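You operate a simulated robot arm through the tools that you are given. There is no shell and no other tool. Be economical: measure what you need, move in short steps, check, and stop when the job is done.

The job below is to be done with a simulated robot arm. You get a single attempt, and the scene is never put back.

## Task
Pump the oiler up to MAX and set its dial by the air card.
Fine: shut the red air valve first and open it again after pumping. Where these are worked on the way, their far stop is far enough and under half their travel is too little: red air valve.

The check looks at the end state, three seconds after you hand in, the way a careful person would. Anything else that was tipped, shoved, dropped, spilled or broken makes it a failure.

## Robot
A 6-joint arm with a two-finger parallel gripper, fixed in place. Base frame: the origin is at the foot of the arm, x ahead of it, y to its left, z up; the work surface is at about z = 860. Readings come in mm, rad, newtons and seconds.
With the tool pointing down near the work surface it reaches from about 360 to 840 mm from the base axis. Its first joint turns from -2.007 to 2.007 rad. Payload 4.2 kg.
The TCP is the grasp point between the finger pads, 23 mm short of the fingertips. In the tool frame z runs along the fingers and y along their closing line. Largest opening 94 mm; finger width 38, thickness 10; the body of the gripper, 54 by 96 mm, starts 39 mm behind the TCP.
Orientation is told as [roll, pitch, yaw] about the base's x, y, z axes, in that order, counted from this pose: with the fingers straight down and closing along the base's y, the tool's x points along the base's -x, its y along +y and its z along -z.

## Interface
- The arm moves only by the tool servo_tool. Its argument "series" is a list of rows, each a list of 6 numbers: the shift along the tool's x, y, z in units of 25 mm (1.0 is 25 mm), then the turn, a rotation vector about the tool's x, y, z in units of 4 degrees (1.0 is 4 degrees). In form: [[tx, ty, tz, ax, ay, az], ...]. A call has 1 to 20 rows; each row shifts and turns the commanded pose from where the row before left it, along the tool's axes as they then stand. "jaw" is the finger opening in cm, from 0 to 9.4, set as the call begins (left out, the last holds). A call with a number of a shift or a turn outside -1 to 1 is refused whole. Rows are played at 5 a second. More than 50 mm and 0.15 rad between two rows, or a gripper value outside its range, and nothing of the call is played. Where a pose cannot be reached the arm comes as near as it can. A force on the tool above 40 N (or 10 N above the force at the start of the call, whichever is more), or a blocked arm, ends the call early, and 0.2 s more pass. Each finger travels about 108 mm/s and halts on what it meets, pressing with about 26 N; the grip force reading is that of the motor and also rises with nothing between the fingers. The clock runs only during rows and for 0.2 s after the last one: add rows that do not move to give the fingers time. It gives the time, the measured TCP pose, the force on the tool (base axes), the opening and the grip force at its end, in the units of the frame above (readings bear some noise), with the torque about the TCP (base axes, N m) and any sound that the robot's microphone picked up.
- Cameras (640 x 400 px; columns grow to the right, rows downward): "scene" is fixed at [219.5, -649.3, 1830.4]; the picture's right is [0.70, -0.71, 0.00], its down [-0.62, -0.61, -0.49] and it looks along [0.35, 0.34, -0.87] (base axes); focal length 278 px, centre (320, 200). "wrist" rides on the gripper at [86, 16, -75] in the tool frame; the picture's right is [-0.18, 0.98, 0.00], its down [-0.58, -0.11, -0.81] and it looks along [-0.79, -0.15, 0.59] (tool axes); focal length 243 px, centre (320, 200).
- capture(camera): a new picture of that camera. The clock stands still meanwhile.
- lift_body(by): slides the trunk up (or, below 0, down) by that many mm; the arm rides with it, the base frame stays. It gives what a move gives, with no picture.
- pixel_to_xyz(camera, pixels): for up to 12 pixels [column, row] of the newest picture of that camera ("zoom" is the newest enlarged one), the place [x, y, z] in the base frame of the surface seen there, good to about 2 mm. The clock stands still meanwhile.
- inspect(camera, box): a new picture of the part [left, top, right, bottom] of that camera's present view, enlarged. The clock stands still meanwhile.
- close_job(): hands the job in; it is judged then, once.

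Go step by step. Measure first, check grasps and placings, and put right what went wrong. The budget is 80 turns and 38 pictures, counting those below and the enlarged ones. Unless the task says otherwise, let go and move clear before handing in, and close with one line.

The tools are called after "Request:" by a JSON object that holds its "method" and its "body". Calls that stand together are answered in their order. servo_tool: Moves the arm, as the interface text tells. Its arguments: {"type":"object","properties":{"series":{"type":"array","items":{"type":"array","items":{"type":"number"}}},"jaw":{"type":"number"}},"required":["series"]} The other tools are called the same way: lift_body (by) slides the trunk up or down; capture (camera) takes a picture; pixel_to_xyz (camera, pixels) gives the place of the surface under pixels of a picture; inspect (camera, box) takes an enlarged picture of a part of a camera's view; close_job () hands the job in.

At the start:

```text
time: 0.0
eef_pos: [546.5, -254.9, 1406.4]
tcp_rot: [0.0, 0.001, 0.001]
wrist_force: [0.3, -0.6, -0.1]
wrist_torque: [-0.02, 0.04, 0.03]
grip_width: 94.0
grip_force: 0.1
trunk travel left (down, up): [-900.0, 90.0]
```

scene: 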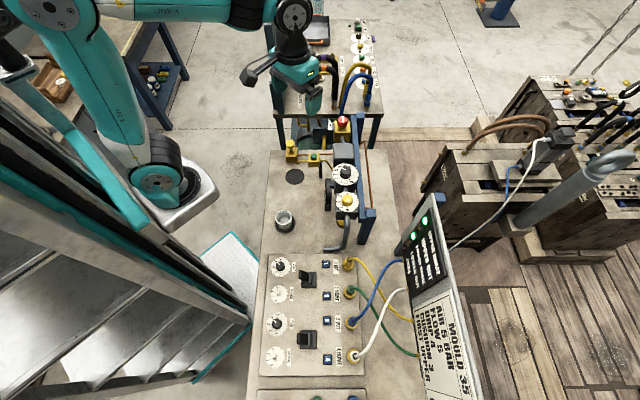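
wrist: 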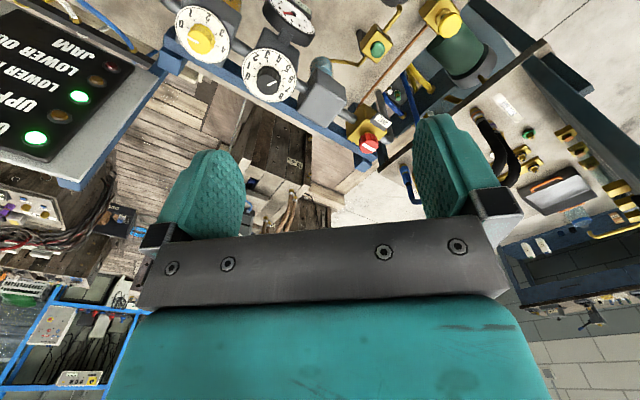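

The scene view shows the oiler area around (345,180), a card panel at (440,330) and a red thing at (342,122). I will enlarge these areas.

Request:
{"method": "inspect", "body": {"camera": "scene", "box": [260, 100, 400, 260]}}

Request:
{"method": "inspect", "body": {"camera": "scene", "box": [380, 200, 500, 400]}}

Request:
{"method": "inspect", "body": {"camera": "wrist", "box": [150, 0, 480, 200]}}

```text
2.50 times, centred on (330, 180) of scene
```

zoom: 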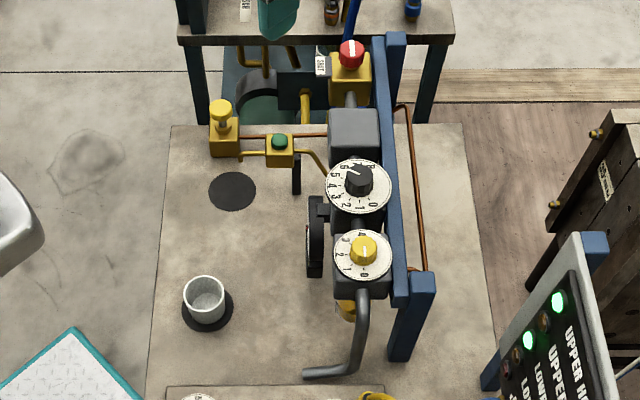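

```text
2.00 times, centred on (440, 300) of scene
```

zoom: 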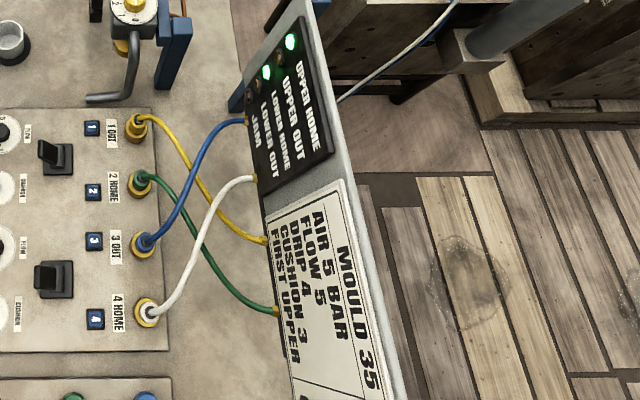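

```text
1.94 times, centred on (315, 100) of wrist
```

zoom: 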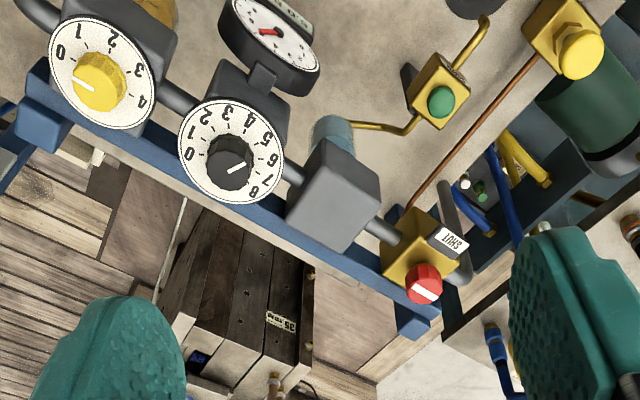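

The mould card at (440,350) reads air 5 bar, flow 5, drip 4, cushion 3; an "air card" may be elsewhere. Next I'll measure the main features on the scene view.

Request:
{"method": "capture", "body": {"camera": "scene"}}

Request:
{"method": "pixel_to_xyz", "body": {"camera": "scene", "pixels": [[292, 143], [315, 156], [342, 120], [345, 173], [348, 199], [340, 135], [344, 150], [294, 176], [284, 215], [347, 225], [290, 160], [440, 360]]}}

Request:
{"method": "inspect", "body": {"camera": "scene", "box": [275, 110, 375, 170]}}

```text
32 pictures are left
```

scene: 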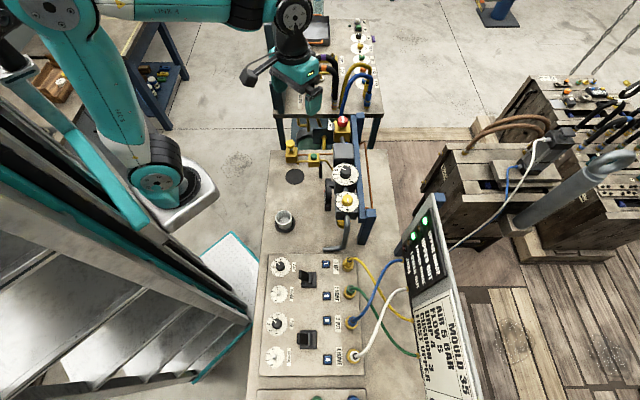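

```text
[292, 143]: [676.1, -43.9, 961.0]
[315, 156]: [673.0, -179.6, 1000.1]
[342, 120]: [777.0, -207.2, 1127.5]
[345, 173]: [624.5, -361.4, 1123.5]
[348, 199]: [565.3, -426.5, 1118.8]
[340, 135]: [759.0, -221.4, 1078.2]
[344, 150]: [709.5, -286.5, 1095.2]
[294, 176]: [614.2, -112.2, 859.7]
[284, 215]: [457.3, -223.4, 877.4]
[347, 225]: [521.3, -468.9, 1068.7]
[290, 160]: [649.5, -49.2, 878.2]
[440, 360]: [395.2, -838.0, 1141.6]
```

```text
6.40 times, centred on (325, 140) of scene
```

zoom: 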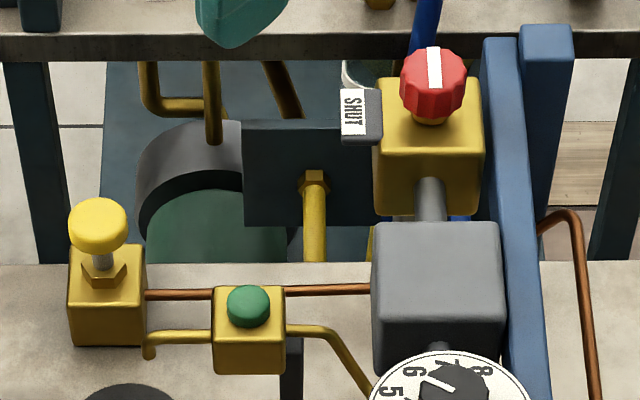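

The red valve at (342,120) has its pointer along the pipe (open), with the SHUT tag to the left; the pump plunger is at about (292,143). I'll turn the tool toward the card and the oiler to see them closer.

Request:
{"method": "servo_tool", "body": {"series": [[0, 0, 0.5, 0, 0, 1], [0, 0, 0.5, 0, 0, 1], [0, 0, 0.5, 0, 0, 1], [0, 0, 0.5, 0, 0, 1], [0, 0, 0.5, 0, 0, 1], [0, 0, 0.5, 0, 0, 1], [0, 0, 0.5, 0, 0, 1], [0, 0, 0.5, 0, 0, 1], [0, 0, 0, 0, 0, 1], [0, 0, 0, 0, 0, 1], [0, 0, 0, 0, 0, 1], [0, 0, 0, 0, 0, 1], [0, 0, 0, 0, 0, 1], [0, 0, 0, 0, 0, 1]], "jaw": 0}}

Request:
{"method": "capture", "body": {"camera": "wrist"}}

```text
time: 3.0
eef_pos: [546.3, -255.7, 1307.5]
tcp_rot: [0.001, 0.0, -0.977]
wrist_force: [0.1, 0.5, 0.0]
wrist_torque: [0.04, 0.0, 0.0]
grip_width: 0.1
grip_force: 25.5
trunk travel left (down, up): [-900.0, 90.0]
```

```text
30 pictures are left
```

wrist: 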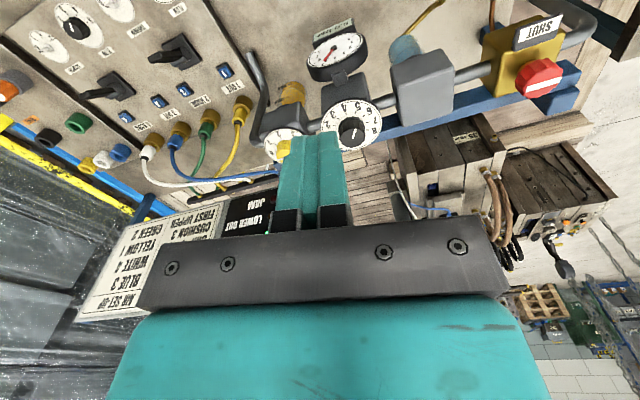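

The card at (150,260) has a heading "AIR SET-UP"; I'll enlarge it and the gauge label.

Request:
{"method": "inspect", "body": {"camera": "wrist", "box": [70, 190, 250, 320]}}

Request:
{"method": "inspect", "body": {"camera": "wrist", "box": [230, 0, 400, 110]}}

```text
3.08 times, centred on (160, 255) of wrist
```

zoom: 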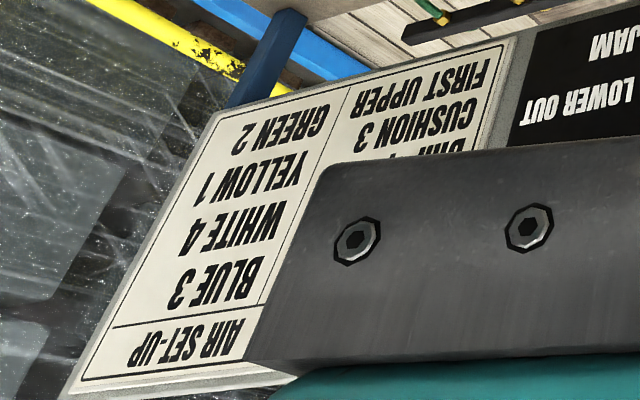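

```text
3.64 times, centred on (315, 55) of wrist
```

zoom: 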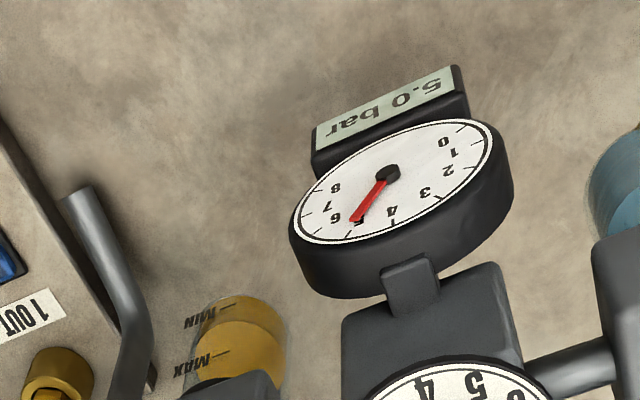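

The card says DRIP 4 and the regulator already shows 5.0 bar. I'll move to a closer view of the oiler bowl (MIN/MAX at (270,90)) and its dial.

Request:
{"method": "servo_tool", "body": {"series": [[0, -0.43, 0.98, 0, 0, -1], [0, -0.43, 0.98, 0, 0, -1], [0, -0.43, 0.98, 0, 0, -1], [0, -0.43, 0.98, 0, 0, -1], [0, -0.43, 0.98, 0, 0, -1], [0, -0.43, 0.98, 0, 0, -1], [0, 0, 0, 0, 0, -1], [0, 0, 0, 0, 0, -0.5], [0, 0, 0, 0, 0, 0]]}}

Request:
{"method": "capture", "body": {"camera": "wrist"}}

```text
time: 5.0
eef_pos: [500.5, -299.2, 1160.1]
tcp_rot: [0.001, 0.001, -0.452]
wrist_force: [-0.2, -0.6, 0.0]
wrist_torque: [0.01, 0.01, 0.01]
grip_width: 0.2
grip_force: 25.8
trunk travel left (down, up): [-900.0, 90.0]
```

```text
27 pictures are left
```

wrist: 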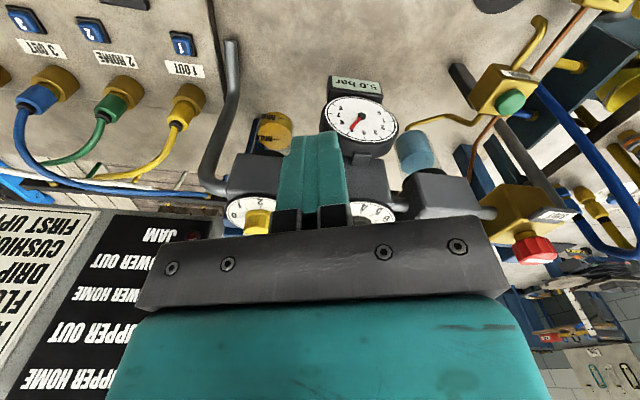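

Request:
{"method": "inspect", "body": {"camera": "wrist", "box": [225, 95, 305, 155]}}

Request:
{"method": "inspect", "body": {"camera": "wrist", "box": [390, 0, 640, 270]}}

```text
6.67 times, centred on (265, 125) of wrist
```

zoom: 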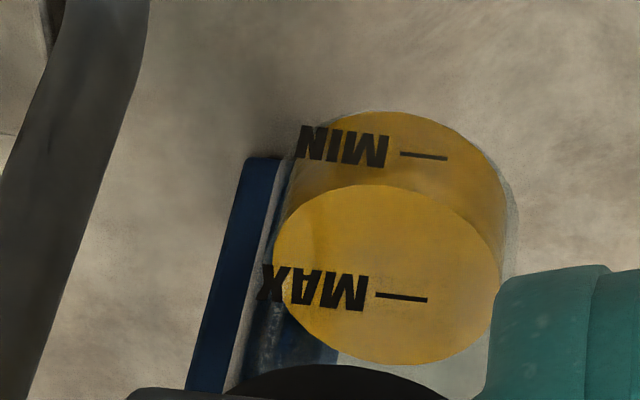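

```text
1.48 times, centred on (515, 135) of wrist
```

zoom: 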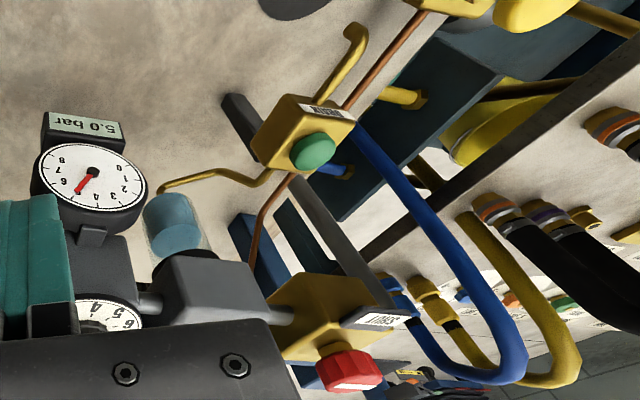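

The oil in the bowl stands about a quarter of the way from MIN to MAX, and the green button is a DRAIN, so I leave it alone. Next I measure the red valve from the scene camera.

Request:
{"method": "inspect", "body": {"camera": "scene", "box": [320, 105, 376, 140]}}

```text
11.43 times, centred on (348, 122) of scene
```

zoom: 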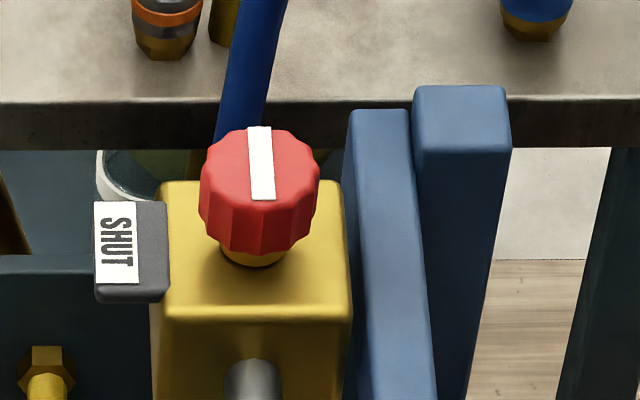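

Request:
{"method": "pixel_to_xyz", "body": {"camera": "zoom", "pixels": [[260, 165], [208, 175], [310, 175], [258, 240], [252, 260], [190, 200], [330, 270], [118, 240], [380, 115], [255, 140], [262, 195], [460, 110]]}}

Request:
{"method": "pixel_to_xyz", "body": {"camera": "scene", "pixels": [[291, 140], [291, 147], [290, 151], [286, 155], [297, 160], [315, 154], [348, 198], [345, 195], [352, 203], [340, 200], [355, 199], [347, 208]]}}

```text
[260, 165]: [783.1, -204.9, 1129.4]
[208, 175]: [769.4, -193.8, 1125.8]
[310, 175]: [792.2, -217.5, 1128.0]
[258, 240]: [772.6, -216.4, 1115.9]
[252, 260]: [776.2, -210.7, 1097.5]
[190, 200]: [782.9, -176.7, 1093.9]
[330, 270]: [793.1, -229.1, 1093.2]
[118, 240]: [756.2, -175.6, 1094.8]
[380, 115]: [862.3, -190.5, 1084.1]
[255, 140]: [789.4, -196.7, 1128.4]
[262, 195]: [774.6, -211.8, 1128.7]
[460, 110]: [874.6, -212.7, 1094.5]
```

```text
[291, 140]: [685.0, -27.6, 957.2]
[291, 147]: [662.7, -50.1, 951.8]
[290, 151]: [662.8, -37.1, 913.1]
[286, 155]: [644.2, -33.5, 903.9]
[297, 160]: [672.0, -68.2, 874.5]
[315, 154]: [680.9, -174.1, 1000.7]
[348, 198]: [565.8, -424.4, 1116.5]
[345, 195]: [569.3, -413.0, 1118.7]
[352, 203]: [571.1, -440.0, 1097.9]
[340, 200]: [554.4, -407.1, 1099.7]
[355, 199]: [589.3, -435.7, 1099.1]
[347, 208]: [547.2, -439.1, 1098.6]
```

The red knob has its centre near (782,-206), spans z 1105 to 1128, and the box top is at 1094. I check the hoses behind it for clearance.

Request:
{"method": "pixel_to_xyz", "body": {"camera": "scene", "pixels": [[342, 108], [345, 95], [350, 82], [358, 74], [366, 85], [366, 100], [362, 68], [345, 75], [330, 85], [325, 60], [340, 85], [372, 120]]}}

```text
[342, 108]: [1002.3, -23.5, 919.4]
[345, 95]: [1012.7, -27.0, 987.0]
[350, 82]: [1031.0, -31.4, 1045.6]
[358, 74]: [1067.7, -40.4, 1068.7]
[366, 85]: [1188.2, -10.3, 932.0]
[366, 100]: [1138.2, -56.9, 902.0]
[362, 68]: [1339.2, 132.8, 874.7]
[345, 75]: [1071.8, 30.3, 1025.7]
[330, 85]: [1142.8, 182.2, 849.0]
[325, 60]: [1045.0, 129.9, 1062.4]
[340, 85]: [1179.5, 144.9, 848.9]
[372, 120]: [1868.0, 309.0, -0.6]
```

Nothing is in the way of the gripper there. I raise the arm and go above the red knob.

Request:
{"method": "servo_tool", "body": {"series": [[0, 0, -0.8, 0, 0, 0], [0, 0, -0.8, 0, 0, 0], [0, 0, -0.8, 0, 0, 0], [-0.849, 0.83, 0, 0, 0, 0], [-0.849, 0.83, 0, 0, 0, 0], [-0.849, 0.83, 0, 0, 0, 0], [-0.849, 0.83, 0, 0, 0, 0], [-0.849, 0.83, 0, 0, 0, 0], [-0.849, 0.83, 0, 0, 0, 0], [-0.849, 0.83, 0, 0, 0, 0], [-0.849, 0.83, 0, 0, 0, 0], [-0.849, 0.83, 0, 0, 0, 0], [-0.849, 0.83, 0, 0, 0, 0], [0, 0, 0, 0, 0, 1], [0, 0, 0, 0, 0, 1], [0, 0, 0, 0, 0, 1], [0, 0, 0, 0, 0, 1], [0, 0, 0, 0, 0, 0.77], [0, 0, 0, 0, 0, 0]], "jaw": 6}}

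```text
time: 9.0
eef_pos: [782.5, -205.5, 1220.8]
tcp_rot: [0.001, -0.002, -0.786]
wrist_force: [-0.4, 1.0, 0.5]
wrist_torque: [0.03, 0.05, -0.02]
grip_width: 60.1
grip_force: 0.0
trunk travel left (down, up): [-900.0, 90.0]
```

Arm is above the knob. I descend to z 1121 and close the fingers.

Request:
{"method": "servo_tool", "body": {"series": [[0, 0, 0.8, 0, 0, 0], [0, 0, 0.8, 0, 0, 0], [0, 0, 0.8, 0, 0, 0], [0, 0, 0.8, 0, 0, 0], [0, 0, 0.76, 0, 0, 0], [0, 0, 0, 0, 0, 0]]}}

Request:
{"method": "servo_tool", "body": {"series": [[0, 0, 0, 0, 0, 0], [0, 0, 0, 0, 0, 0], [0, 0, 0, 0, 0, 0]], "jaw": 0}}

Request:
{"method": "inspect", "body": {"camera": "wrist", "box": [200, 60, 440, 260]}}

```text
time: 10.4
eef_pos: [781.9, -205.6, 1122.0]
tcp_rot: [-0.001, 0.0, -0.787]
wrist_force: [0.6, -0.3, 0.7]
wrist_torque: [0.01, 0.0, -0.01]
grip_width: 59.9
grip_force: 0.1
trunk travel left (down, up): [-900.0, 90.0]
```

```text
time: 11.2
eef_pos: [783.6, -202.7, 1121.1]
tcp_rot: [0.002, -0.002, -0.784]
wrist_force: [16.8, 14.9, -3.6]
wrist_torque: [-0.3, -0.74, 0.05]
grip_width: 34.3
grip_force: 45.4
trunk travel left (down, up): [-900.0, 90.0]
```

```text
2.00 times, centred on (320, 160) of wrist
```

zoom: 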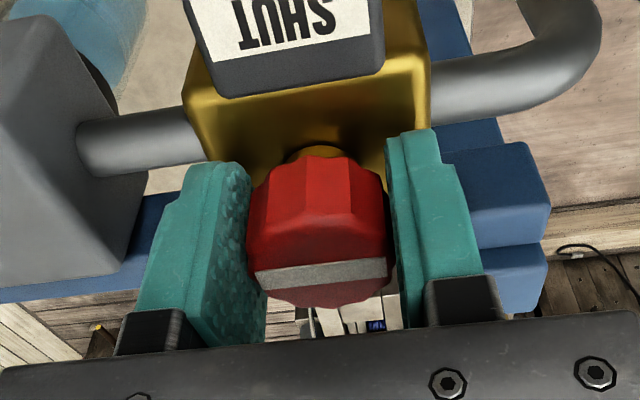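

The fingers hold the knob (34 mm) with a 22 N side pull toward +x+y, so I shift 3 mm that way and start turning it counter-clockwise toward SHUT.

Request:
{"method": "servo_tool", "body": {"series": [[0, 0.13, 0, 0, 0, 0], [0, 0, 0, 0, 0, -0.8], [0, 0, 0, 0, 0, -0.8], [0, 0, 0, 0, 0, -0.8], [0, 0, 0, 0, 0, -0.8], [0, 0, 0, 0, 0, -0.8], [0, 0, 0, 0, 0, 0]]}}

```text
time: 12.8
eef_pos: [783.1, -203.1, 1121.9]
tcp_rot: [0.002, -0.001, -0.507]
wrist_force: [1.7, -0.9, 5.7]
wrist_torque: [-0.02, 0.2, -0.58]
grip_width: 34.2
grip_force: 45.3
trunk travel left (down, up): [-900.0, 90.0]
```

It turned 16° with little resistance, so I continue.

Request:
{"method": "servo_tool", "body": {"series": [[0, 0, 0, 0, 0, -1], [0, 0, 0, 0, 0, -1], [0, 0, 0, 0, 0, -1], [0, 0, 0, 0, 0, -1], [0, 0, 0, 0, 0, -1], [0, 0, 0, 0, 0, -1], [0, 0, 0, 0, 0, -1], [0, 0, 0, 0, 0, -1], [0, 0, 0, 0, 0, -1], [0, 0, 0, 0, 0, -1], [0, 0, 0, 0, 0, 0]]}}

Request:
{"method": "inspect", "body": {"camera": "wrist", "box": [200, 60, 440, 260]}}

```text
time: 15.2
eef_pos: [784.1, -205.2, 1120.9]
tcp_rot: [0.0, 0.0, 0.191]
wrist_force: [-2.7, -14.6, -0.8]
wrist_torque: [-0.19, -0.09, -0.49]
grip_width: 34.6
grip_force: 45.0
trunk travel left (down, up): [-900.0, 90.0]
```

```text
2.00 times, centred on (320, 160) of wrist
```

zoom: 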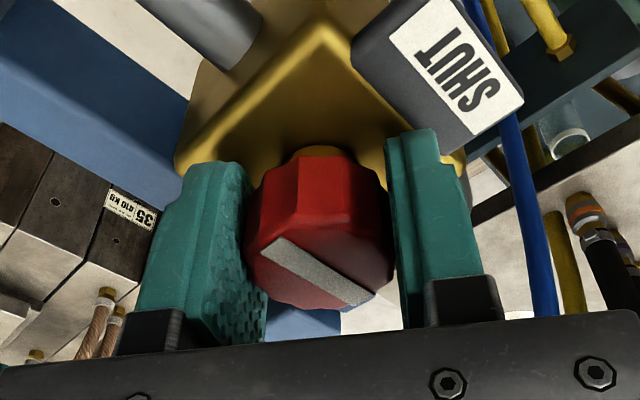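

The white mark lags the tool by about 39°, so the grip slipped or the knob hit something. I release, back up, and look at where the mark is.

Request:
{"method": "servo_tool", "body": {"series": [[0, 0, 0, 0, 0, 0], [0, 0, 0, 0, 0, 0], [0, 0, -0.8, 0, 0, 0], [0, 0, -0.8, 0, 0, 0], [0, 0, 0, 0, 0, 0]], "jaw": 6}}

Request:
{"method": "inspect", "body": {"camera": "wrist", "box": [200, 0, 440, 200]}}

```text
time: 16.4
eef_pos: [784.1, -203.8, 1162.1]
tcp_rot: [0.0, -0.001, 0.189]
wrist_force: [0.6, 0.3, -0.1]
wrist_torque: [0.05, -0.01, 0.01]
grip_width: 60.0
grip_force: 0.1
trunk travel left (down, up): [-900.0, 90.0]
```

```text
2.00 times, centred on (320, 100) of wrist
```

zoom: 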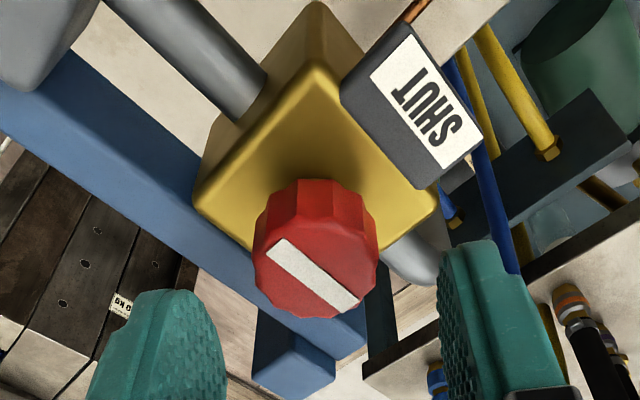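

I measure the mark's direction in the base frame.

Request:
{"method": "pixel_to_xyz", "body": {"camera": "zoom", "pixels": [[275, 248], [348, 302], [312, 275], [300, 215], [330, 250], [270, 290]]}}

```text
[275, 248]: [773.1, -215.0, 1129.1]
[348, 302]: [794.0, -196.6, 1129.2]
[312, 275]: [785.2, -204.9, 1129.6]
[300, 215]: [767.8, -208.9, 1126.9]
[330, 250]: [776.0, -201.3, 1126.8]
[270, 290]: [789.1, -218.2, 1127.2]
```

The mark still runs at about 41°, so the knob did not move counter-clockwise; it probably closes clockwise. I set the tool to +45° and re-grip to try the other way.

Request:
{"method": "servo_tool", "body": {"series": [[0, 0, 0, 0, 0, -1], [0, 0, 0, 0, 0, -1], [0, 0, 0, 0, 0, -1], [0, 0, 0, 0, 0, -1], [0, 0, 0, 0, 0, -1], [0, 0, 0, 0, 0, -1], [0, 0, 0, 0, 0, -1], [0, 0, 0, 0, 0, -1], [0, 0, 0, 0, 0, -0.5], [0, 0, 0.8, 0, 0, 0], [0, 0, 0.84, 0, 0, 0], [0, 0, 0, 0, 0, 0]]}}

Request:
{"method": "servo_tool", "body": {"series": [[0, 0, 0, 0, 0, 0], [0, 0, 0, 0, 0, 0], [0, 0, 0, 0, 0, 0]], "jaw": 0}}

Request:
{"method": "servo_tool", "body": {"series": [[0, 0, 0, 0, 0, 1], [0, 0, 0, 0, 0, 1], [0, 0, 0, 0, 0, 1], [0, 0, 0, 0, 0, 1], [0, 0, 0, 0, 0, 1], [0, 0, 0, 0, 0, 1], [0, 0, 0, 0, 0, 1], [0, 0, 0, 0, 0, 0]]}}

Request:
{"method": "inspect", "body": {"camera": "wrist", "box": [200, 60, 440, 260]}}

```text
time: 19.0
eef_pos: [785.5, -204.0, 1118.8]
tcp_rot: [-0.003, -0.001, 0.786]
wrist_force: [-0.1, -0.1, -0.4]
wrist_torque: [-0.01, 0.01, 0.01]
grip_width: 59.9
grip_force: 0.0
trunk travel left (down, up): [-900.0, 90.0]
```

```text
time: 19.8
eef_pos: [784.6, -203.4, 1120.7]
tcp_rot: [-0.001, -0.003, 0.783]
wrist_force: [8.0, -5.2, -1.5]
wrist_torque: [-0.04, -0.51, 0.0]
grip_width: 34.7
grip_force: 44.7
trunk travel left (down, up): [-900.0, 90.0]
```

```text
time: 21.6
eef_pos: [786.3, -204.5, 1119.7]
tcp_rot: [0.0, -0.002, 0.294]
wrist_force: [18.7, -15.2, 4.7]
wrist_torque: [-0.35, 0.29, 0.02]
grip_width: 34.7
grip_force: 45.1
trunk travel left (down, up): [-900.0, 90.0]
```

```text
2.00 times, centred on (320, 160) of wrist
```

zoom: 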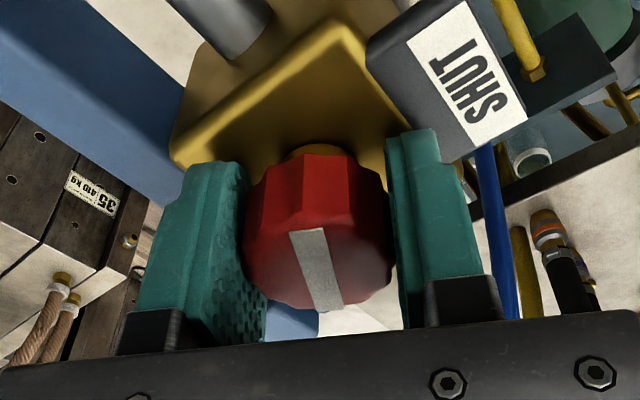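

The mark now follows the tool, so clockwise is right. I ease the side force and continue to the far stop.

Request:
{"method": "servo_tool", "body": {"series": [[-0.05, -0.1, 0, 0, 0, 0], [0, 0, 0, 0, 0, 1], [0, 0, 0, 0, 0, 1], [0, 0, 0, 0, 0, 1], [0, 0, 0, 0, 0, 1], [0, 0, 0, 0, 0, 1], [0, 0, 0, 0, 0, 1], [0, 0, 0, 0, 0, 1], [0, 0, 0, 0, 0, 1], [0, 0, 0, 0, 0, 0]]}}

Request:
{"method": "servo_tool", "body": {"series": [[0, 0, 0, 0, 0, 1], [0, 0, 0, 0, 0, 1], [0, 0, 0, 0, 0, 1], [0, 0, 0, 0, 0, 1], [0, 0, 0, 0, 0, 1], [0, 0, 0, 0, 0, 1], [0, 0, 0, 0, 0, 1], [0, 0, 0, 0, 0, 1], [0, 0, 0, 0, 0, 0]]}}

Request:
{"method": "inspect", "body": {"camera": "wrist", "box": [200, 60, 440, 260]}}

```text
time: 23.8
eef_pos: [786.8, -204.3, 1119.4]
tcp_rot: [0.0, 0.001, -0.264]
wrist_force: [-9.4, 6.8, -0.5]
wrist_torque: [0.18, -0.07, 0.03]
grip_width: 34.6
grip_force: 45.1
trunk travel left (down, up): [-900.0, 90.0]
```

```text
time: 25.8
eef_pos: [785.6, -207.3, 1120.1]
tcp_rot: [0.001, -0.001, -0.822]
wrist_force: [-12.8, 6.9, -7.2]
wrist_torque: [0.22, -0.01, 0.2]
grip_width: 34.6
grip_force: 45.0
trunk travel left (down, up): [-900.0, 90.0]
```

```text
2.00 times, centred on (320, 160) of wrist
```

zoom: 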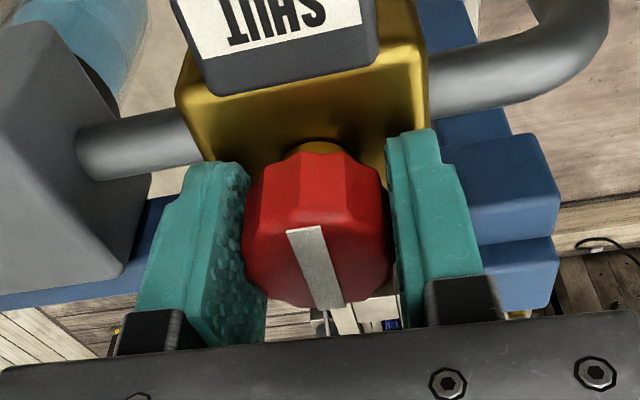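

The mark now lies across the pipe toward SHUT. I nudge a little further to feel for the stop.

Request:
{"method": "servo_tool", "body": {"series": [[0, 0, 0, 0, 0, 1], [0, 0, 0, 0, 0, 1], [0, 0, 0, 0, 0, 0]]}}

Request:
{"method": "servo_tool", "body": {"series": [[0, 0, 0, 0, 0, 0], [0, 0, 0, 0, 0, 0], [0, 0, -0.8, 0, 0, 0], [0, 0, -0.8, 0, 0, 0], [0, 0, 0, 0, 0, 0]], "jaw": 6}}

Request:
{"method": "capture", "body": {"camera": "wrist"}}

```text
time: 26.6
eef_pos: [786.2, -207.4, 1120.8]
tcp_rot: [0.002, -0.002, -0.965]
wrist_force: [-2.9, -4.7, -8.5]
wrist_torque: [-0.53, -0.34, 0.53]
grip_width: 34.4
grip_force: 45.2
trunk travel left (down, up): [-900.0, 90.0]
```

```text
time: 27.8
eef_pos: [785.7, -205.3, 1160.2]
tcp_rot: [0.002, -0.001, -0.961]
wrist_force: [-0.6, 0.5, -0.8]
wrist_torque: [0.0, -0.01, -0.02]
grip_width: 60.3
grip_force: 0.0
trunk travel left (down, up): [-900.0, 90.0]
```

```text
18 pictures are left
```

wrist: 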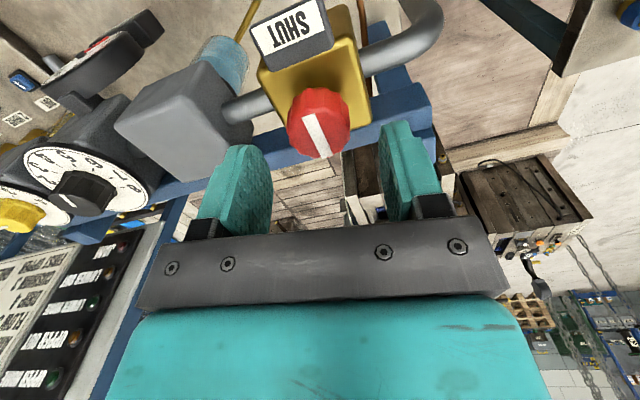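

The pilot lamps have gone dark and the mark points at SHUT, so the air is shut. Next I move above the pump plunger at about (674,-41) with fingers closed.

Request:
{"method": "servo_tool", "body": {"series": [[0, 0, -0.8, 0, 0, 0], [0, 0, -0.8, 0, 0, 0], [0.883, 0.01, 0, 0, 0, 0], [0.883, 0.01, 0, 0, 0, 0], [0.883, 0.01, 0, 0, 0, 0], [0.883, 0.01, 0, 0, 0, 0], [0.883, 0.01, 0, 0, 0, 0], [0.883, 0.01, 0, 0, 0, 0], [0.883, 0.01, 0, 0, 0, 0], [0.883, 0.01, 0, 0, 0, 0], [0.883, 0.01, 0, 0, 0, 0], [0, 0, 0.9, 0, 0, 0], [0, 0, 0.9, 0, 0, 0], [0, 0, 0.9, 0, 0, 0], [0, 0, 0.9, 0, 0, 0], [0, 0, 0.9, 0, 0, 0], [0, 0, 0.9, 0, 0, 0], [0, 0, 0.9, 0, 0, 0], [0, 0, 0, 0, 0, 0]], "jaw": 0}}

Request:
{"method": "capture", "body": {"camera": "wrist"}}

Request:
{"method": "pixel_to_xyz", "body": {"camera": "scene", "pixels": [[290, 143], [287, 143], [293, 144], [290, 141], [290, 146]]}}

```text
time: 31.8
eef_pos: [673.7, -42.0, 1042.2]
tcp_rot: [0.001, 0.001, -0.96]
wrist_force: [0.0, 0.1, -0.6]
wrist_torque: [0.03, 0.01, 0.04]
grip_width: 0.0
grip_force: 26.1
trunk travel left (down, up): [-900.0, 90.0]
```

```text
17 pictures are left
```

wrist: 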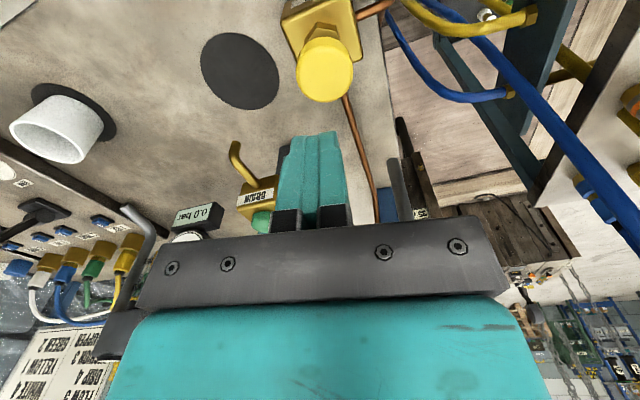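

```text
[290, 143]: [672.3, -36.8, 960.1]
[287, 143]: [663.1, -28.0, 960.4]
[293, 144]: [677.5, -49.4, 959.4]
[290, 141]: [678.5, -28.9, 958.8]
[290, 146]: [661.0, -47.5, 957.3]
```

The gauge now shows 0.0 bar, and the plunger cap is in view at (326,75). I measure its centre from this picture.

Request:
{"method": "pixel_to_xyz", "body": {"camera": "wrist", "pixels": [[326, 75], [300, 75], [351, 75], [326, 98], [326, 52], [320, 40], [345, 40], [320, 27]]}}

```text
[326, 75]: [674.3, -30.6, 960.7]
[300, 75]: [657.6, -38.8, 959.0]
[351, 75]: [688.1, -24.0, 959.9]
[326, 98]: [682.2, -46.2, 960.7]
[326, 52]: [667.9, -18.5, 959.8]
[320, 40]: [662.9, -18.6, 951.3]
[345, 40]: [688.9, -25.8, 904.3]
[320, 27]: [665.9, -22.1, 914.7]
```

The cap centre is near (673,-33) with top at z 960. I line up, come to just above it, then press down slowly.

Request:
{"method": "servo_tool", "body": {"series": [[0.28, 0.16, 0, 0, 0, 0], [0, 0, 0.8, 0, 0, 0], [0, 0, 0.8, 0, 0, 0], [0, 0, 0.6, 0, 0, 0], [0, 0, 0.2, 0, 0, 0], [0, 0, 0.2, 0, 0, 0], [0, 0, 0.2, 0, 0, 0], [0, 0, 0.2, 0, 0, 0], [0, 0, 0, 0, 0, 0]]}}

```text
time: 33.8
eef_pos: [672.2, -32.8, 967.2]
tcp_rot: [-0.001, 0.0, -0.96]
wrist_force: [-1.9, 1.4, 7.7]
wrist_torque: [-0.02, 0.03, 0.04]
grip_width: 0.0
grip_force: 26.1
trunk travel left (down, up): [-900.0, 90.0]
```

The plunger has gone down 16 mm at 8 N. I continue to its bottom.

Request:
{"method": "servo_tool", "body": {"series": [[0, 0, 0.2, 0, 0, 0], [0, 0, 0.2, 0, 0, 0], [0, 0, 0.2, 0, 0, 0], [0, 0, 0.2, 0, 0, 0], [0, 0, 0.2, 0, 0, 0], [0, 0, 0.2, 0, 0, 0]]}}

```text
time: 34.5
eef_pos: [672.9, -33.4, 960.4]
tcp_rot: [0.003, 0.0, -0.962]
wrist_force: [-9.5, 0.2, 31.0]
wrist_torque: [-0.05, 0.2, 0.01]
grip_width: 0.0
grip_force: 26.1
trunk travel left (down, up): [-900.0, 90.0]
stopped in row 3: the force on the tool passed its limit at 47 N (the readings are from after the stop); the commanded pose is now the measured one
```

The pump bottomed at about 22 mm of stroke. I lift to let it return and make a second stroke, checking it springs back by the force.

Request:
{"method": "servo_tool", "body": {"series": [[0, 0, -0.5, 0, 0, 0], [0, 0, -0.5, 0, 0, 0], [0, 0, -0.3, 0, 0, 0], [0, 0, 0, 0, 0, 0], [0, 0, 0, 0, 0, 0]]}}

Request:
{"method": "inspect", "body": {"camera": "scene", "box": [270, 120, 370, 240]}}

```text
time: 35.7
eef_pos: [674.6, -33.5, 990.9]
tcp_rot: [0.003, -0.001, -0.959]
wrist_force: [0.2, -0.3, -0.5]
wrist_torque: [0.0, -0.02, -0.01]
grip_width: 0.0
grip_force: 26.1
trunk travel left (down, up): [-900.0, 90.0]
```

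```text
3.33 times, centred on (320, 180) of scene
```

zoom: 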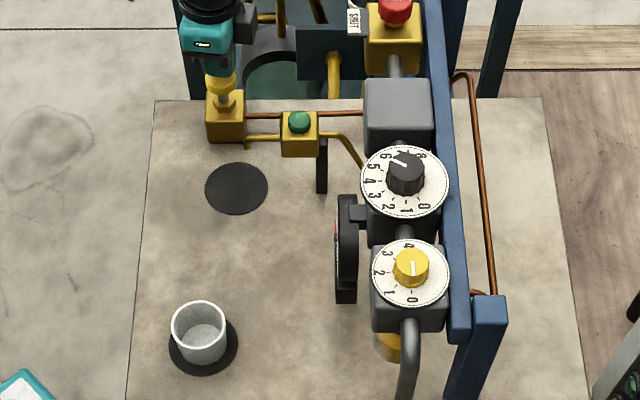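

The cap sprang back. I go to a viewing spot beside the oiler to see what one stroke adds.

Request:
{"method": "servo_tool", "body": {"series": [[0, 0, -1, 0, 0, 0], [0, 0, -1, 0, 0, 0], [0, 0, -1, 0, 0, 0], [0, 0, -1, 0, 0, 0], [0, 0, -1, 0, 0, 0], [0, 0, -1, 0, 0, 0], [0, 0, -1, 0, 0, 0], [0, 0, -0.6, 0, 0, 0]]}}

Request:
{"method": "servo_tool", "body": {"series": [[-0.328, -0.955, 0, 0, 0, 0], [-0.328, -0.955, 0, 0, 0, 0], [-0.328, -0.955, 0, 0, 0, 0], [-0.328, -0.955, 0, 0, 0, 0], [-0.328, -0.955, 0, 0, 0, 0], [-0.328, -0.955, 0, 0, 0, 0], [-0.328, -0.955, 0, 0, 0, 0], [-0.328, -0.955, 0, 0, 0, 0], [-0.328, -0.955, 0, 0, 0, 0], [-0.328, -0.955, 0, 0, 0, 0], [-0.328, -0.955, 0, 0, 0, 0], [-0.328, -0.955, 0, 0, 0, 0], [-0.328, -0.955, 0, 0, 0, 0], [-0.328, -0.955, 0, 0, 0, 0], [-0.328, -0.955, 0, 0, 0, 0], [-0.328, -0.955, 0, 0, 0, 0], [0, 0, 0, 0, 0, 0]]}}

Request:
{"method": "capture", "body": {"camera": "wrist"}}

```text
time: 37.5
eef_pos: [673.0, -33.0, 1181.1]
tcp_rot: [0.002, 0.0, -0.961]
wrist_force: [0.5, 0.1, -0.1]
wrist_torque: [-0.02, 0.01, 0.04]
grip_width: 0.1
grip_force: 25.9
trunk travel left (down, up): [-900.0, 90.0]
```

```text
time: 41.1
eef_pos: [434.7, -359.2, 1179.4]
tcp_rot: [0.003, 0.0, -0.96]
wrist_force: [-0.9, 0.6, 0.3]
wrist_torque: [0.0, 0.03, -0.01]
grip_width: 0.0
grip_force: 25.7
trunk travel left (down, up): [-900.0, 90.0]
```

```text
15 pictures are left
```

wrist: 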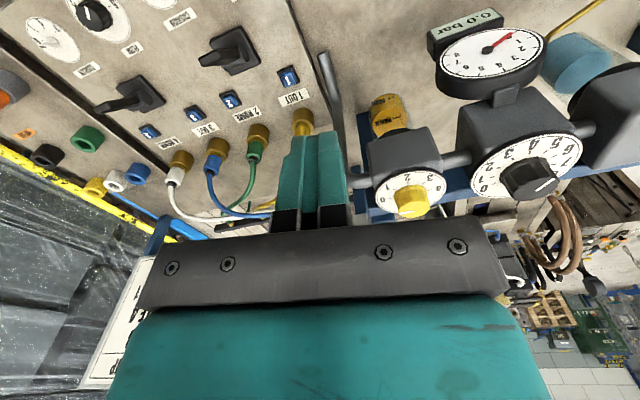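

The bowl shows at (388,115) and the drip dial at (410,190); I enlarge this region.

Request:
{"method": "inspect", "body": {"camera": "wrist", "box": [340, 85, 480, 225]}}

```text
2.86 times, centred on (410, 155) of wrist
```

zoom: 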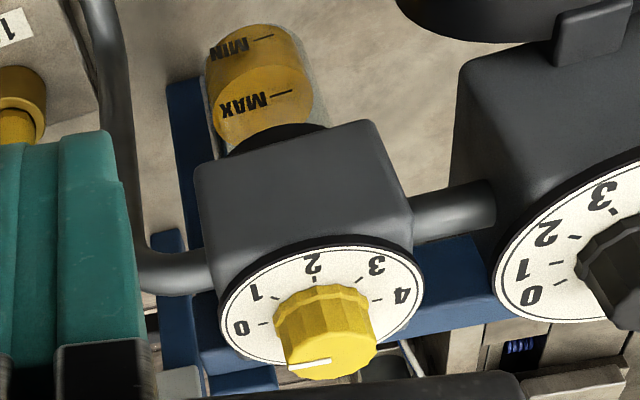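

The dial goes clockwise from 0 (toward -x-y) via 2 to 4 (toward +x+y), and it stands near 0 now. I look closer at the bowl.

Request:
{"method": "inspect", "body": {"camera": "wrist", "box": [372, 85, 422, 125]}}

Request:
{"method": "pixel_to_xyz", "body": {"camera": "wrist", "pixels": [[397, 99], [401, 116], [392, 93], [410, 205], [384, 200], [429, 190], [409, 178], [414, 214], [440, 189], [392, 200], [411, 150], [409, 175]]}}

```text
10.00 times, centred on (397, 105) of wrist
```

zoom: 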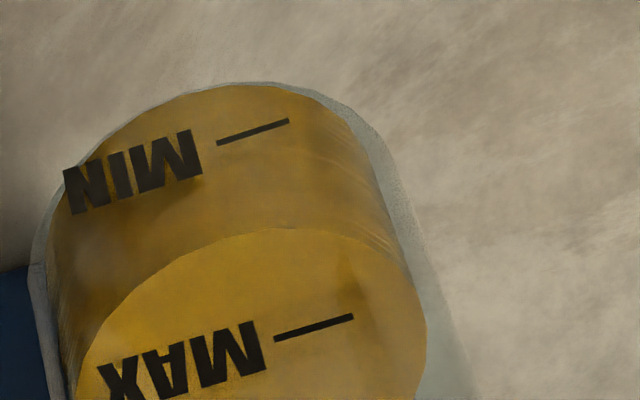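

```text
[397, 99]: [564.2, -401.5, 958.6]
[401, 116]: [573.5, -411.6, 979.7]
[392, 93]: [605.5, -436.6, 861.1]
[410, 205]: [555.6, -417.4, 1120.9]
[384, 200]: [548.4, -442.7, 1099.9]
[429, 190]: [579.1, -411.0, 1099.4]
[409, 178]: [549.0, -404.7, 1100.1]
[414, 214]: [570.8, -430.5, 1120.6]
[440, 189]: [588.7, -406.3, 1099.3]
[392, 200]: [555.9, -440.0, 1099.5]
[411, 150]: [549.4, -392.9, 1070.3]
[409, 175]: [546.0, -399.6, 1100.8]
```

The oil now stands at about half between MIN and MAX (was about a quarter), so each stroke adds about a quarter. I go back for two more strokes.

Request:
{"method": "servo_tool", "body": {"series": [[0.328, 0.955, 0, 0, 0, 0], [0.328, 0.955, 0, 0, 0, 0], [0.328, 0.955, 0, 0, 0, 0], [0.328, 0.955, 0, 0, 0, 0], [0.328, 0.955, 0, 0, 0, 0], [0.328, 0.955, 0, 0, 0, 0], [0.328, 0.955, 0, 0, 0, 0], [0.328, 0.955, 0, 0, 0, 0], [0.328, 0.955, 0, 0, 0, 0], [0.328, 0.955, 0, 0, 0, 0], [0.328, 0.955, 0, 0, 0, 0], [0.328, 0.955, 0, 0, 0, 0], [0.328, 0.955, 0, 0, 0, 0], [0.328, 0.955, 0, 0, 0, 0], [0.328, 0.955, 0, 0, 0, 0], [0.328, 0.955, 0, 0, 0, 0], [0, 0, 0, 0, 0, 0]]}}

Request:
{"method": "servo_tool", "body": {"series": [[0, 0, 1, 0, 0, 0], [0, 0, 1, 0, 0, 0], [0, 0, 1, 0, 0, 0], [0, 0, 1, 0, 0, 0], [0, 0, 1, 0, 0, 0], [0, 0, 1, 0, 0, 0], [0, 0, 1, 0, 0, 0], [0, 0, 0.5, 0, 0, 0], [0, 0, 0, 0, 0, 0]]}}

```text
time: 44.7
eef_pos: [672.6, -32.0, 1178.7]
tcp_rot: [0.0, -0.001, -0.961]
wrist_force: [-0.5, 0.1, 0.3]
wrist_torque: [0.02, 0.0, 0.01]
grip_width: 0.0
grip_force: 26.2
trunk travel left (down, up): [-900.0, 90.0]
```

```text
time: 46.7
eef_pos: [674.8, -34.8, 993.5]
tcp_rot: [0.003, -0.001, -0.959]
wrist_force: [-0.3, 0.5, 0.5]
wrist_torque: [0.02, 0.02, 0.04]
grip_width: 0.0
grip_force: 26.0
trunk travel left (down, up): [-900.0, 90.0]
```

In place above the cap. I do the second stroke slowly.

Request:
{"method": "servo_tool", "body": {"series": [[0, 0, 0.4, 0, 0, 0], [0, 0, 0.4, 0, 0, 0], [0, 0, 0.3, 0, 0, 0], [0, 0, 0.2, 0, 0, 0], [0, 0, 0.12, 0, 0, 0], [0, 0, 0, 0, 0, 0]]}}

Request:
{"method": "servo_tool", "body": {"series": [[0, 0, -0.4, 0, 0, 0], [0, 0, -0.4, 0, 0, 0], [0, 0, -0.4, 0, 0, 0], [0, 0, -0.22, 0, 0, 0], [0, 0, 0, 0, 0, 0], [0, 0, 0, 0, 0, 0]]}}

```text
time: 48.2
eef_pos: [673.0, -33.9, 960.6]
tcp_rot: [0.005, -0.003, -0.962]
wrist_force: [-10.1, -3.9, 27.8]
wrist_torque: [-0.08, 0.24, 0.02]
grip_width: 0.0
grip_force: 25.8
trunk travel left (down, up): [-900.0, 90.0]
stopped in row 6: the force on the tool passed its limit at 41 N (the readings are from after the stop); the commanded pose is now the measured one
```

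```text
time: 49.6
eef_pos: [674.7, -32.6, 993.1]
tcp_rot: [0.002, -0.002, -0.962]
wrist_force: [0.2, 0.6, 0.4]
wrist_torque: [0.01, 0.02, -0.03]
grip_width: 0.0
grip_force: 25.7
trunk travel left (down, up): [-900.0, 90.0]
```

Second stroke done. Before the last one I check the level from the same viewing spot.

Request:
{"method": "servo_tool", "body": {"series": [[0, 0, -1, 0, 0, 0], [0, 0, -1, 0, 0, 0], [0, 0, -1, 0, 0, 0], [0, 0, -1, 0, 0, 0], [0, 0, -1, 0, 0, 0], [0, 0, -1, 0, 0, 0], [0, 0, -1, 0, 0, 0], [0, 0, -0.45, 0, 0, 0]]}}

Request:
{"method": "servo_tool", "body": {"series": [[-0.328, -0.955, 0, 0, 0, 0], [-0.328, -0.955, 0, 0, 0, 0], [-0.328, -0.955, 0, 0, 0, 0], [-0.328, -0.955, 0, 0, 0, 0], [-0.328, -0.955, 0, 0, 0, 0], [-0.328, -0.955, 0, 0, 0, 0], [-0.328, -0.955, 0, 0, 0, 0], [-0.328, -0.955, 0, 0, 0, 0], [-0.328, -0.955, 0, 0, 0, 0], [-0.328, -0.955, 0, 0, 0, 0], [-0.328, -0.955, 0, 0, 0, 0], [-0.328, -0.955, 0, 0, 0, 0], [-0.328, -0.955, 0, 0, 0, 0], [-0.328, -0.955, 0, 0, 0, 0], [-0.328, -0.955, 0, 0, 0, 0], [-0.328, -0.955, 0, 0, 0, 0], [0, 0, 0, 0, 0, 0]]}}

Request:
{"method": "inspect", "body": {"camera": "wrist", "box": [362, 85, 432, 135]}}

```text
time: 51.4
eef_pos: [672.9, -33.1, 1179.8]
tcp_rot: [0.003, -0.002, -0.961]
wrist_force: [-0.2, 0.7, 0.5]
wrist_torque: [0.0, -0.03, -0.01]
grip_width: 0.1
grip_force: 25.8
trunk travel left (down, up): [-900.0, 90.0]
```

```text
time: 55.0
eef_pos: [434.5, -360.2, 1179.1]
tcp_rot: [0.003, -0.001, -0.962]
wrist_force: [-0.1, -0.6, 0.7]
wrist_torque: [0.0, 0.02, 0.03]
grip_width: 0.0
grip_force: 25.7
trunk travel left (down, up): [-900.0, 90.0]
```

```text
8.00 times, centred on (397, 110) of wrist
```

zoom: 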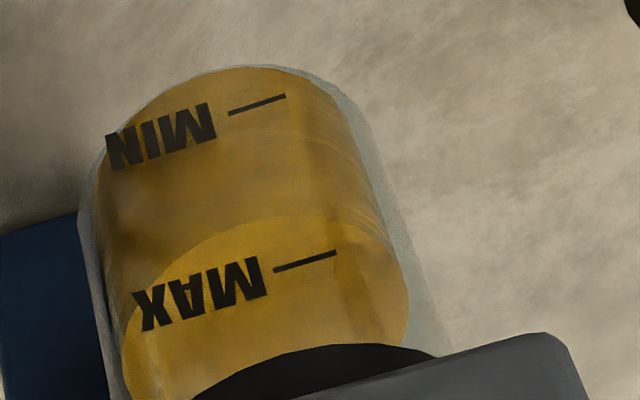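

The level is now about three quarters up. One more full stroke, then check.

Request:
{"method": "servo_tool", "body": {"series": [[0.328, 0.955, 0, 0, 0, 0], [0.328, 0.955, 0, 0, 0, 0], [0.328, 0.955, 0, 0, 0, 0], [0.328, 0.955, 0, 0, 0, 0], [0.328, 0.955, 0, 0, 0, 0], [0.328, 0.955, 0, 0, 0, 0], [0.328, 0.955, 0, 0, 0, 0], [0.328, 0.955, 0, 0, 0, 0], [0.328, 0.955, 0, 0, 0, 0], [0.328, 0.955, 0, 0, 0, 0], [0.328, 0.955, 0, 0, 0, 0], [0.328, 0.955, 0, 0, 0, 0], [0.328, 0.955, 0, 0, 0, 0], [0.328, 0.955, 0, 0, 0, 0], [0.328, 0.955, 0, 0, 0, 0], [0.328, 0.955, 0, 0, 0, 0], [0, 0, 0, 0, 0, 0]]}}

Request:
{"method": "servo_tool", "body": {"series": [[0, 0, 1, 0, 0, 0], [0, 0, 1, 0, 0, 0], [0, 0, 1, 0, 0, 0], [0, 0, 1, 0, 0, 0], [0, 0, 1, 0, 0, 0], [0, 0, 1, 0, 0, 0], [0, 0, 1, 0, 0, 0], [0, 0, 0.5, 0, 0, 0], [0, 0, 0, 0, 0, 0]]}}

Request:
{"method": "servo_tool", "body": {"series": [[0, 0, 0.4, 0, 0, 0], [0, 0, 0.4, 0, 0, 0], [0, 0, 0.3, 0, 0, 0], [0, 0, 0.2, 0, 0, 0], [0, 0, 0.12, 0, 0, 0], [0, 0, 0, 0, 0, 0]]}}

Request:
{"method": "servo_tool", "body": {"series": [[0, 0, -0.4, 0, 0, 0], [0, 0, -0.4, 0, 0, 0], [0, 0, -0.4, 0, 0, 0], [0, 0, -0.22, 0, 0, 0], [0, 0, 0, 0, 0, 0], [0, 0, 0, 0, 0, 0]]}}

```text
time: 58.6
eef_pos: [674.7, -32.4, 1179.4]
tcp_rot: [0.005, -0.003, -0.962]
wrist_force: [-0.8, 0.3, 0.2]
wrist_torque: [0.0, 0.04, 0.03]
grip_width: 0.0
grip_force: 26.1
trunk travel left (down, up): [-900.0, 90.0]
```

```text
time: 60.6
eef_pos: [674.0, -31.5, 991.4]
tcp_rot: [0.003, -0.002, -0.961]
wrist_force: [-0.6, -0.3, -0.4]
wrist_torque: [-0.01, 0.0, 0.01]
grip_width: 0.0
grip_force: 26.0
trunk travel left (down, up): [-900.0, 90.0]
```

```text
time: 62.0
eef_pos: [673.9, -33.0, 959.4]
tcp_rot: [0.005, -0.004, -0.961]
wrist_force: [-11.2, -2.0, 28.8]
wrist_torque: [-0.07, 0.25, -0.01]
grip_width: 0.0
grip_force: 25.9
trunk travel left (down, up): [-900.0, 90.0]
stopped in row 6: the force on the tool passed its limit at 41 N (the readings are from after the stop); the commanded pose is now the measured one
```

```text
time: 63.4
eef_pos: [675.4, -32.2, 992.9]
tcp_rot: [0.004, -0.004, -0.962]
wrist_force: [0.7, 0.3, 1.1]
wrist_torque: [-0.03, -0.03, -0.01]
grip_width: 0.0
grip_force: 26.1
trunk travel left (down, up): [-900.0, 90.0]
```

Third stroke done. I check the level again.

Request:
{"method": "servo_tool", "body": {"series": [[0, 0, -1, 0, 0, 0], [0, 0, -1, 0, 0, 0], [0, 0, -1, 0, 0, 0], [0, 0, -1, 0, 0, 0], [0, 0, -1, 0, 0, 0], [0, 0, -1, 0, 0, 0], [0, 0, -1, 0, 0, 0], [0, 0, -0.45, 0, 0, 0]]}}

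Request:
{"method": "servo_tool", "body": {"series": [[-0.328, -0.955, 0, 0, 0, 0], [-0.328, -0.955, 0, 0, 0, 0], [-0.328, -0.955, 0, 0, 0, 0], [-0.328, -0.955, 0, 0, 0, 0], [-0.328, -0.955, 0, 0, 0, 0], [-0.328, -0.955, 0, 0, 0, 0], [-0.328, -0.955, 0, 0, 0, 0], [-0.328, -0.955, 0, 0, 0, 0], [-0.328, -0.955, 0, 0, 0, 0], [-0.328, -0.955, 0, 0, 0, 0], [-0.328, -0.955, 0, 0, 0, 0], [-0.328, -0.955, 0, 0, 0, 0], [-0.328, -0.955, 0, 0, 0, 0], [-0.328, -0.955, 0, 0, 0, 0], [-0.328, -0.955, 0, 0, 0, 0], [-0.328, -0.955, 0, 0, 0, 0], [0, 0, 0, 0, 0, 0]]}}

Request:
{"method": "inspect", "body": {"camera": "wrist", "box": [362, 85, 432, 135]}}

```text
time: 65.2
eef_pos: [675.0, -34.1, 1179.5]
tcp_rot: [0.005, -0.003, -0.961]
wrist_force: [0.3, -0.2, 0.0]
wrist_torque: [-0.01, -0.01, 0.04]
grip_width: 0.0
grip_force: 26.3
trunk travel left (down, up): [-900.0, 90.0]
```

```text
time: 68.8
eef_pos: [435.2, -358.8, 1178.9]
tcp_rot: [0.006, -0.004, -0.962]
wrist_force: [0.5, -0.9, 0.1]
wrist_torque: [-0.02, -0.03, 0.0]
grip_width: 0.0
grip_force: 25.5
trunk travel left (down, up): [-900.0, 90.0]
```

```text
8.00 times, centred on (397, 110) of wrist
```

zoom: 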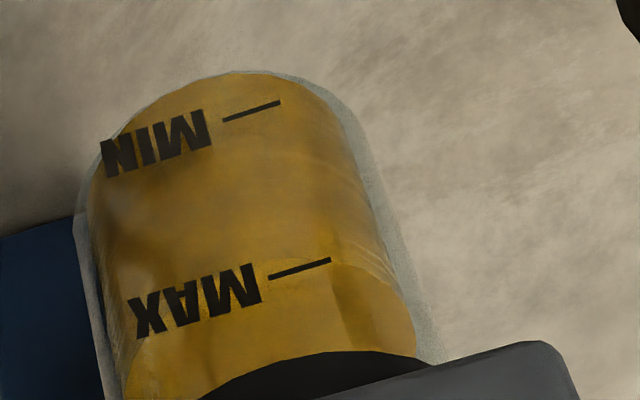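

The oil edge is very near the MAX tick at (300,266). I enlarge more to judge the exact position.

Request:
{"method": "inspect", "body": {"camera": "wrist", "box": [384, 108, 416, 128]}}

```text
16.00 times, centred on (400, 118) of wrist
```

zoom: 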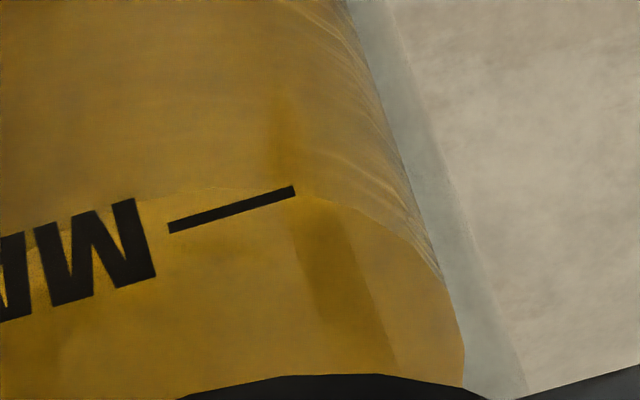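

I measure heights of the tick and oil surface directly.

Request:
{"method": "pixel_to_xyz", "body": {"camera": "zoom", "pixels": [[232, 208], [180, 226], [290, 192], [220, 290], [340, 300], [400, 330], [200, 100], [100, 60], [300, 120], [232, 180], [500, 340], [110, 270]]}}

Request:
{"method": "pixel_to_xyz", "body": {"camera": "wrist", "pixels": [[393.5, 98.7], [395, 110], [388, 120], [380, 124]]}}

```text
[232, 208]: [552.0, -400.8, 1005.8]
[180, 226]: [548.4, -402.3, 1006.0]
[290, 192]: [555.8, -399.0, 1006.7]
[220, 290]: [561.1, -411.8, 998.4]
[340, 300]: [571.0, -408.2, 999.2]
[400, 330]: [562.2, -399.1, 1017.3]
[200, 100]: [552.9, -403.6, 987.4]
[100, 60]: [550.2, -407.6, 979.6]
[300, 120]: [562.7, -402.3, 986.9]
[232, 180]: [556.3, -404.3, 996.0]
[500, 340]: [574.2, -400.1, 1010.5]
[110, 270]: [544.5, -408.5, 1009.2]
```

```text
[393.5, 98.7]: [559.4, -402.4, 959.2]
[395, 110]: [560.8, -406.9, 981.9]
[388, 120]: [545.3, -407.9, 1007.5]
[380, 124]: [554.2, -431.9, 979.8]
```

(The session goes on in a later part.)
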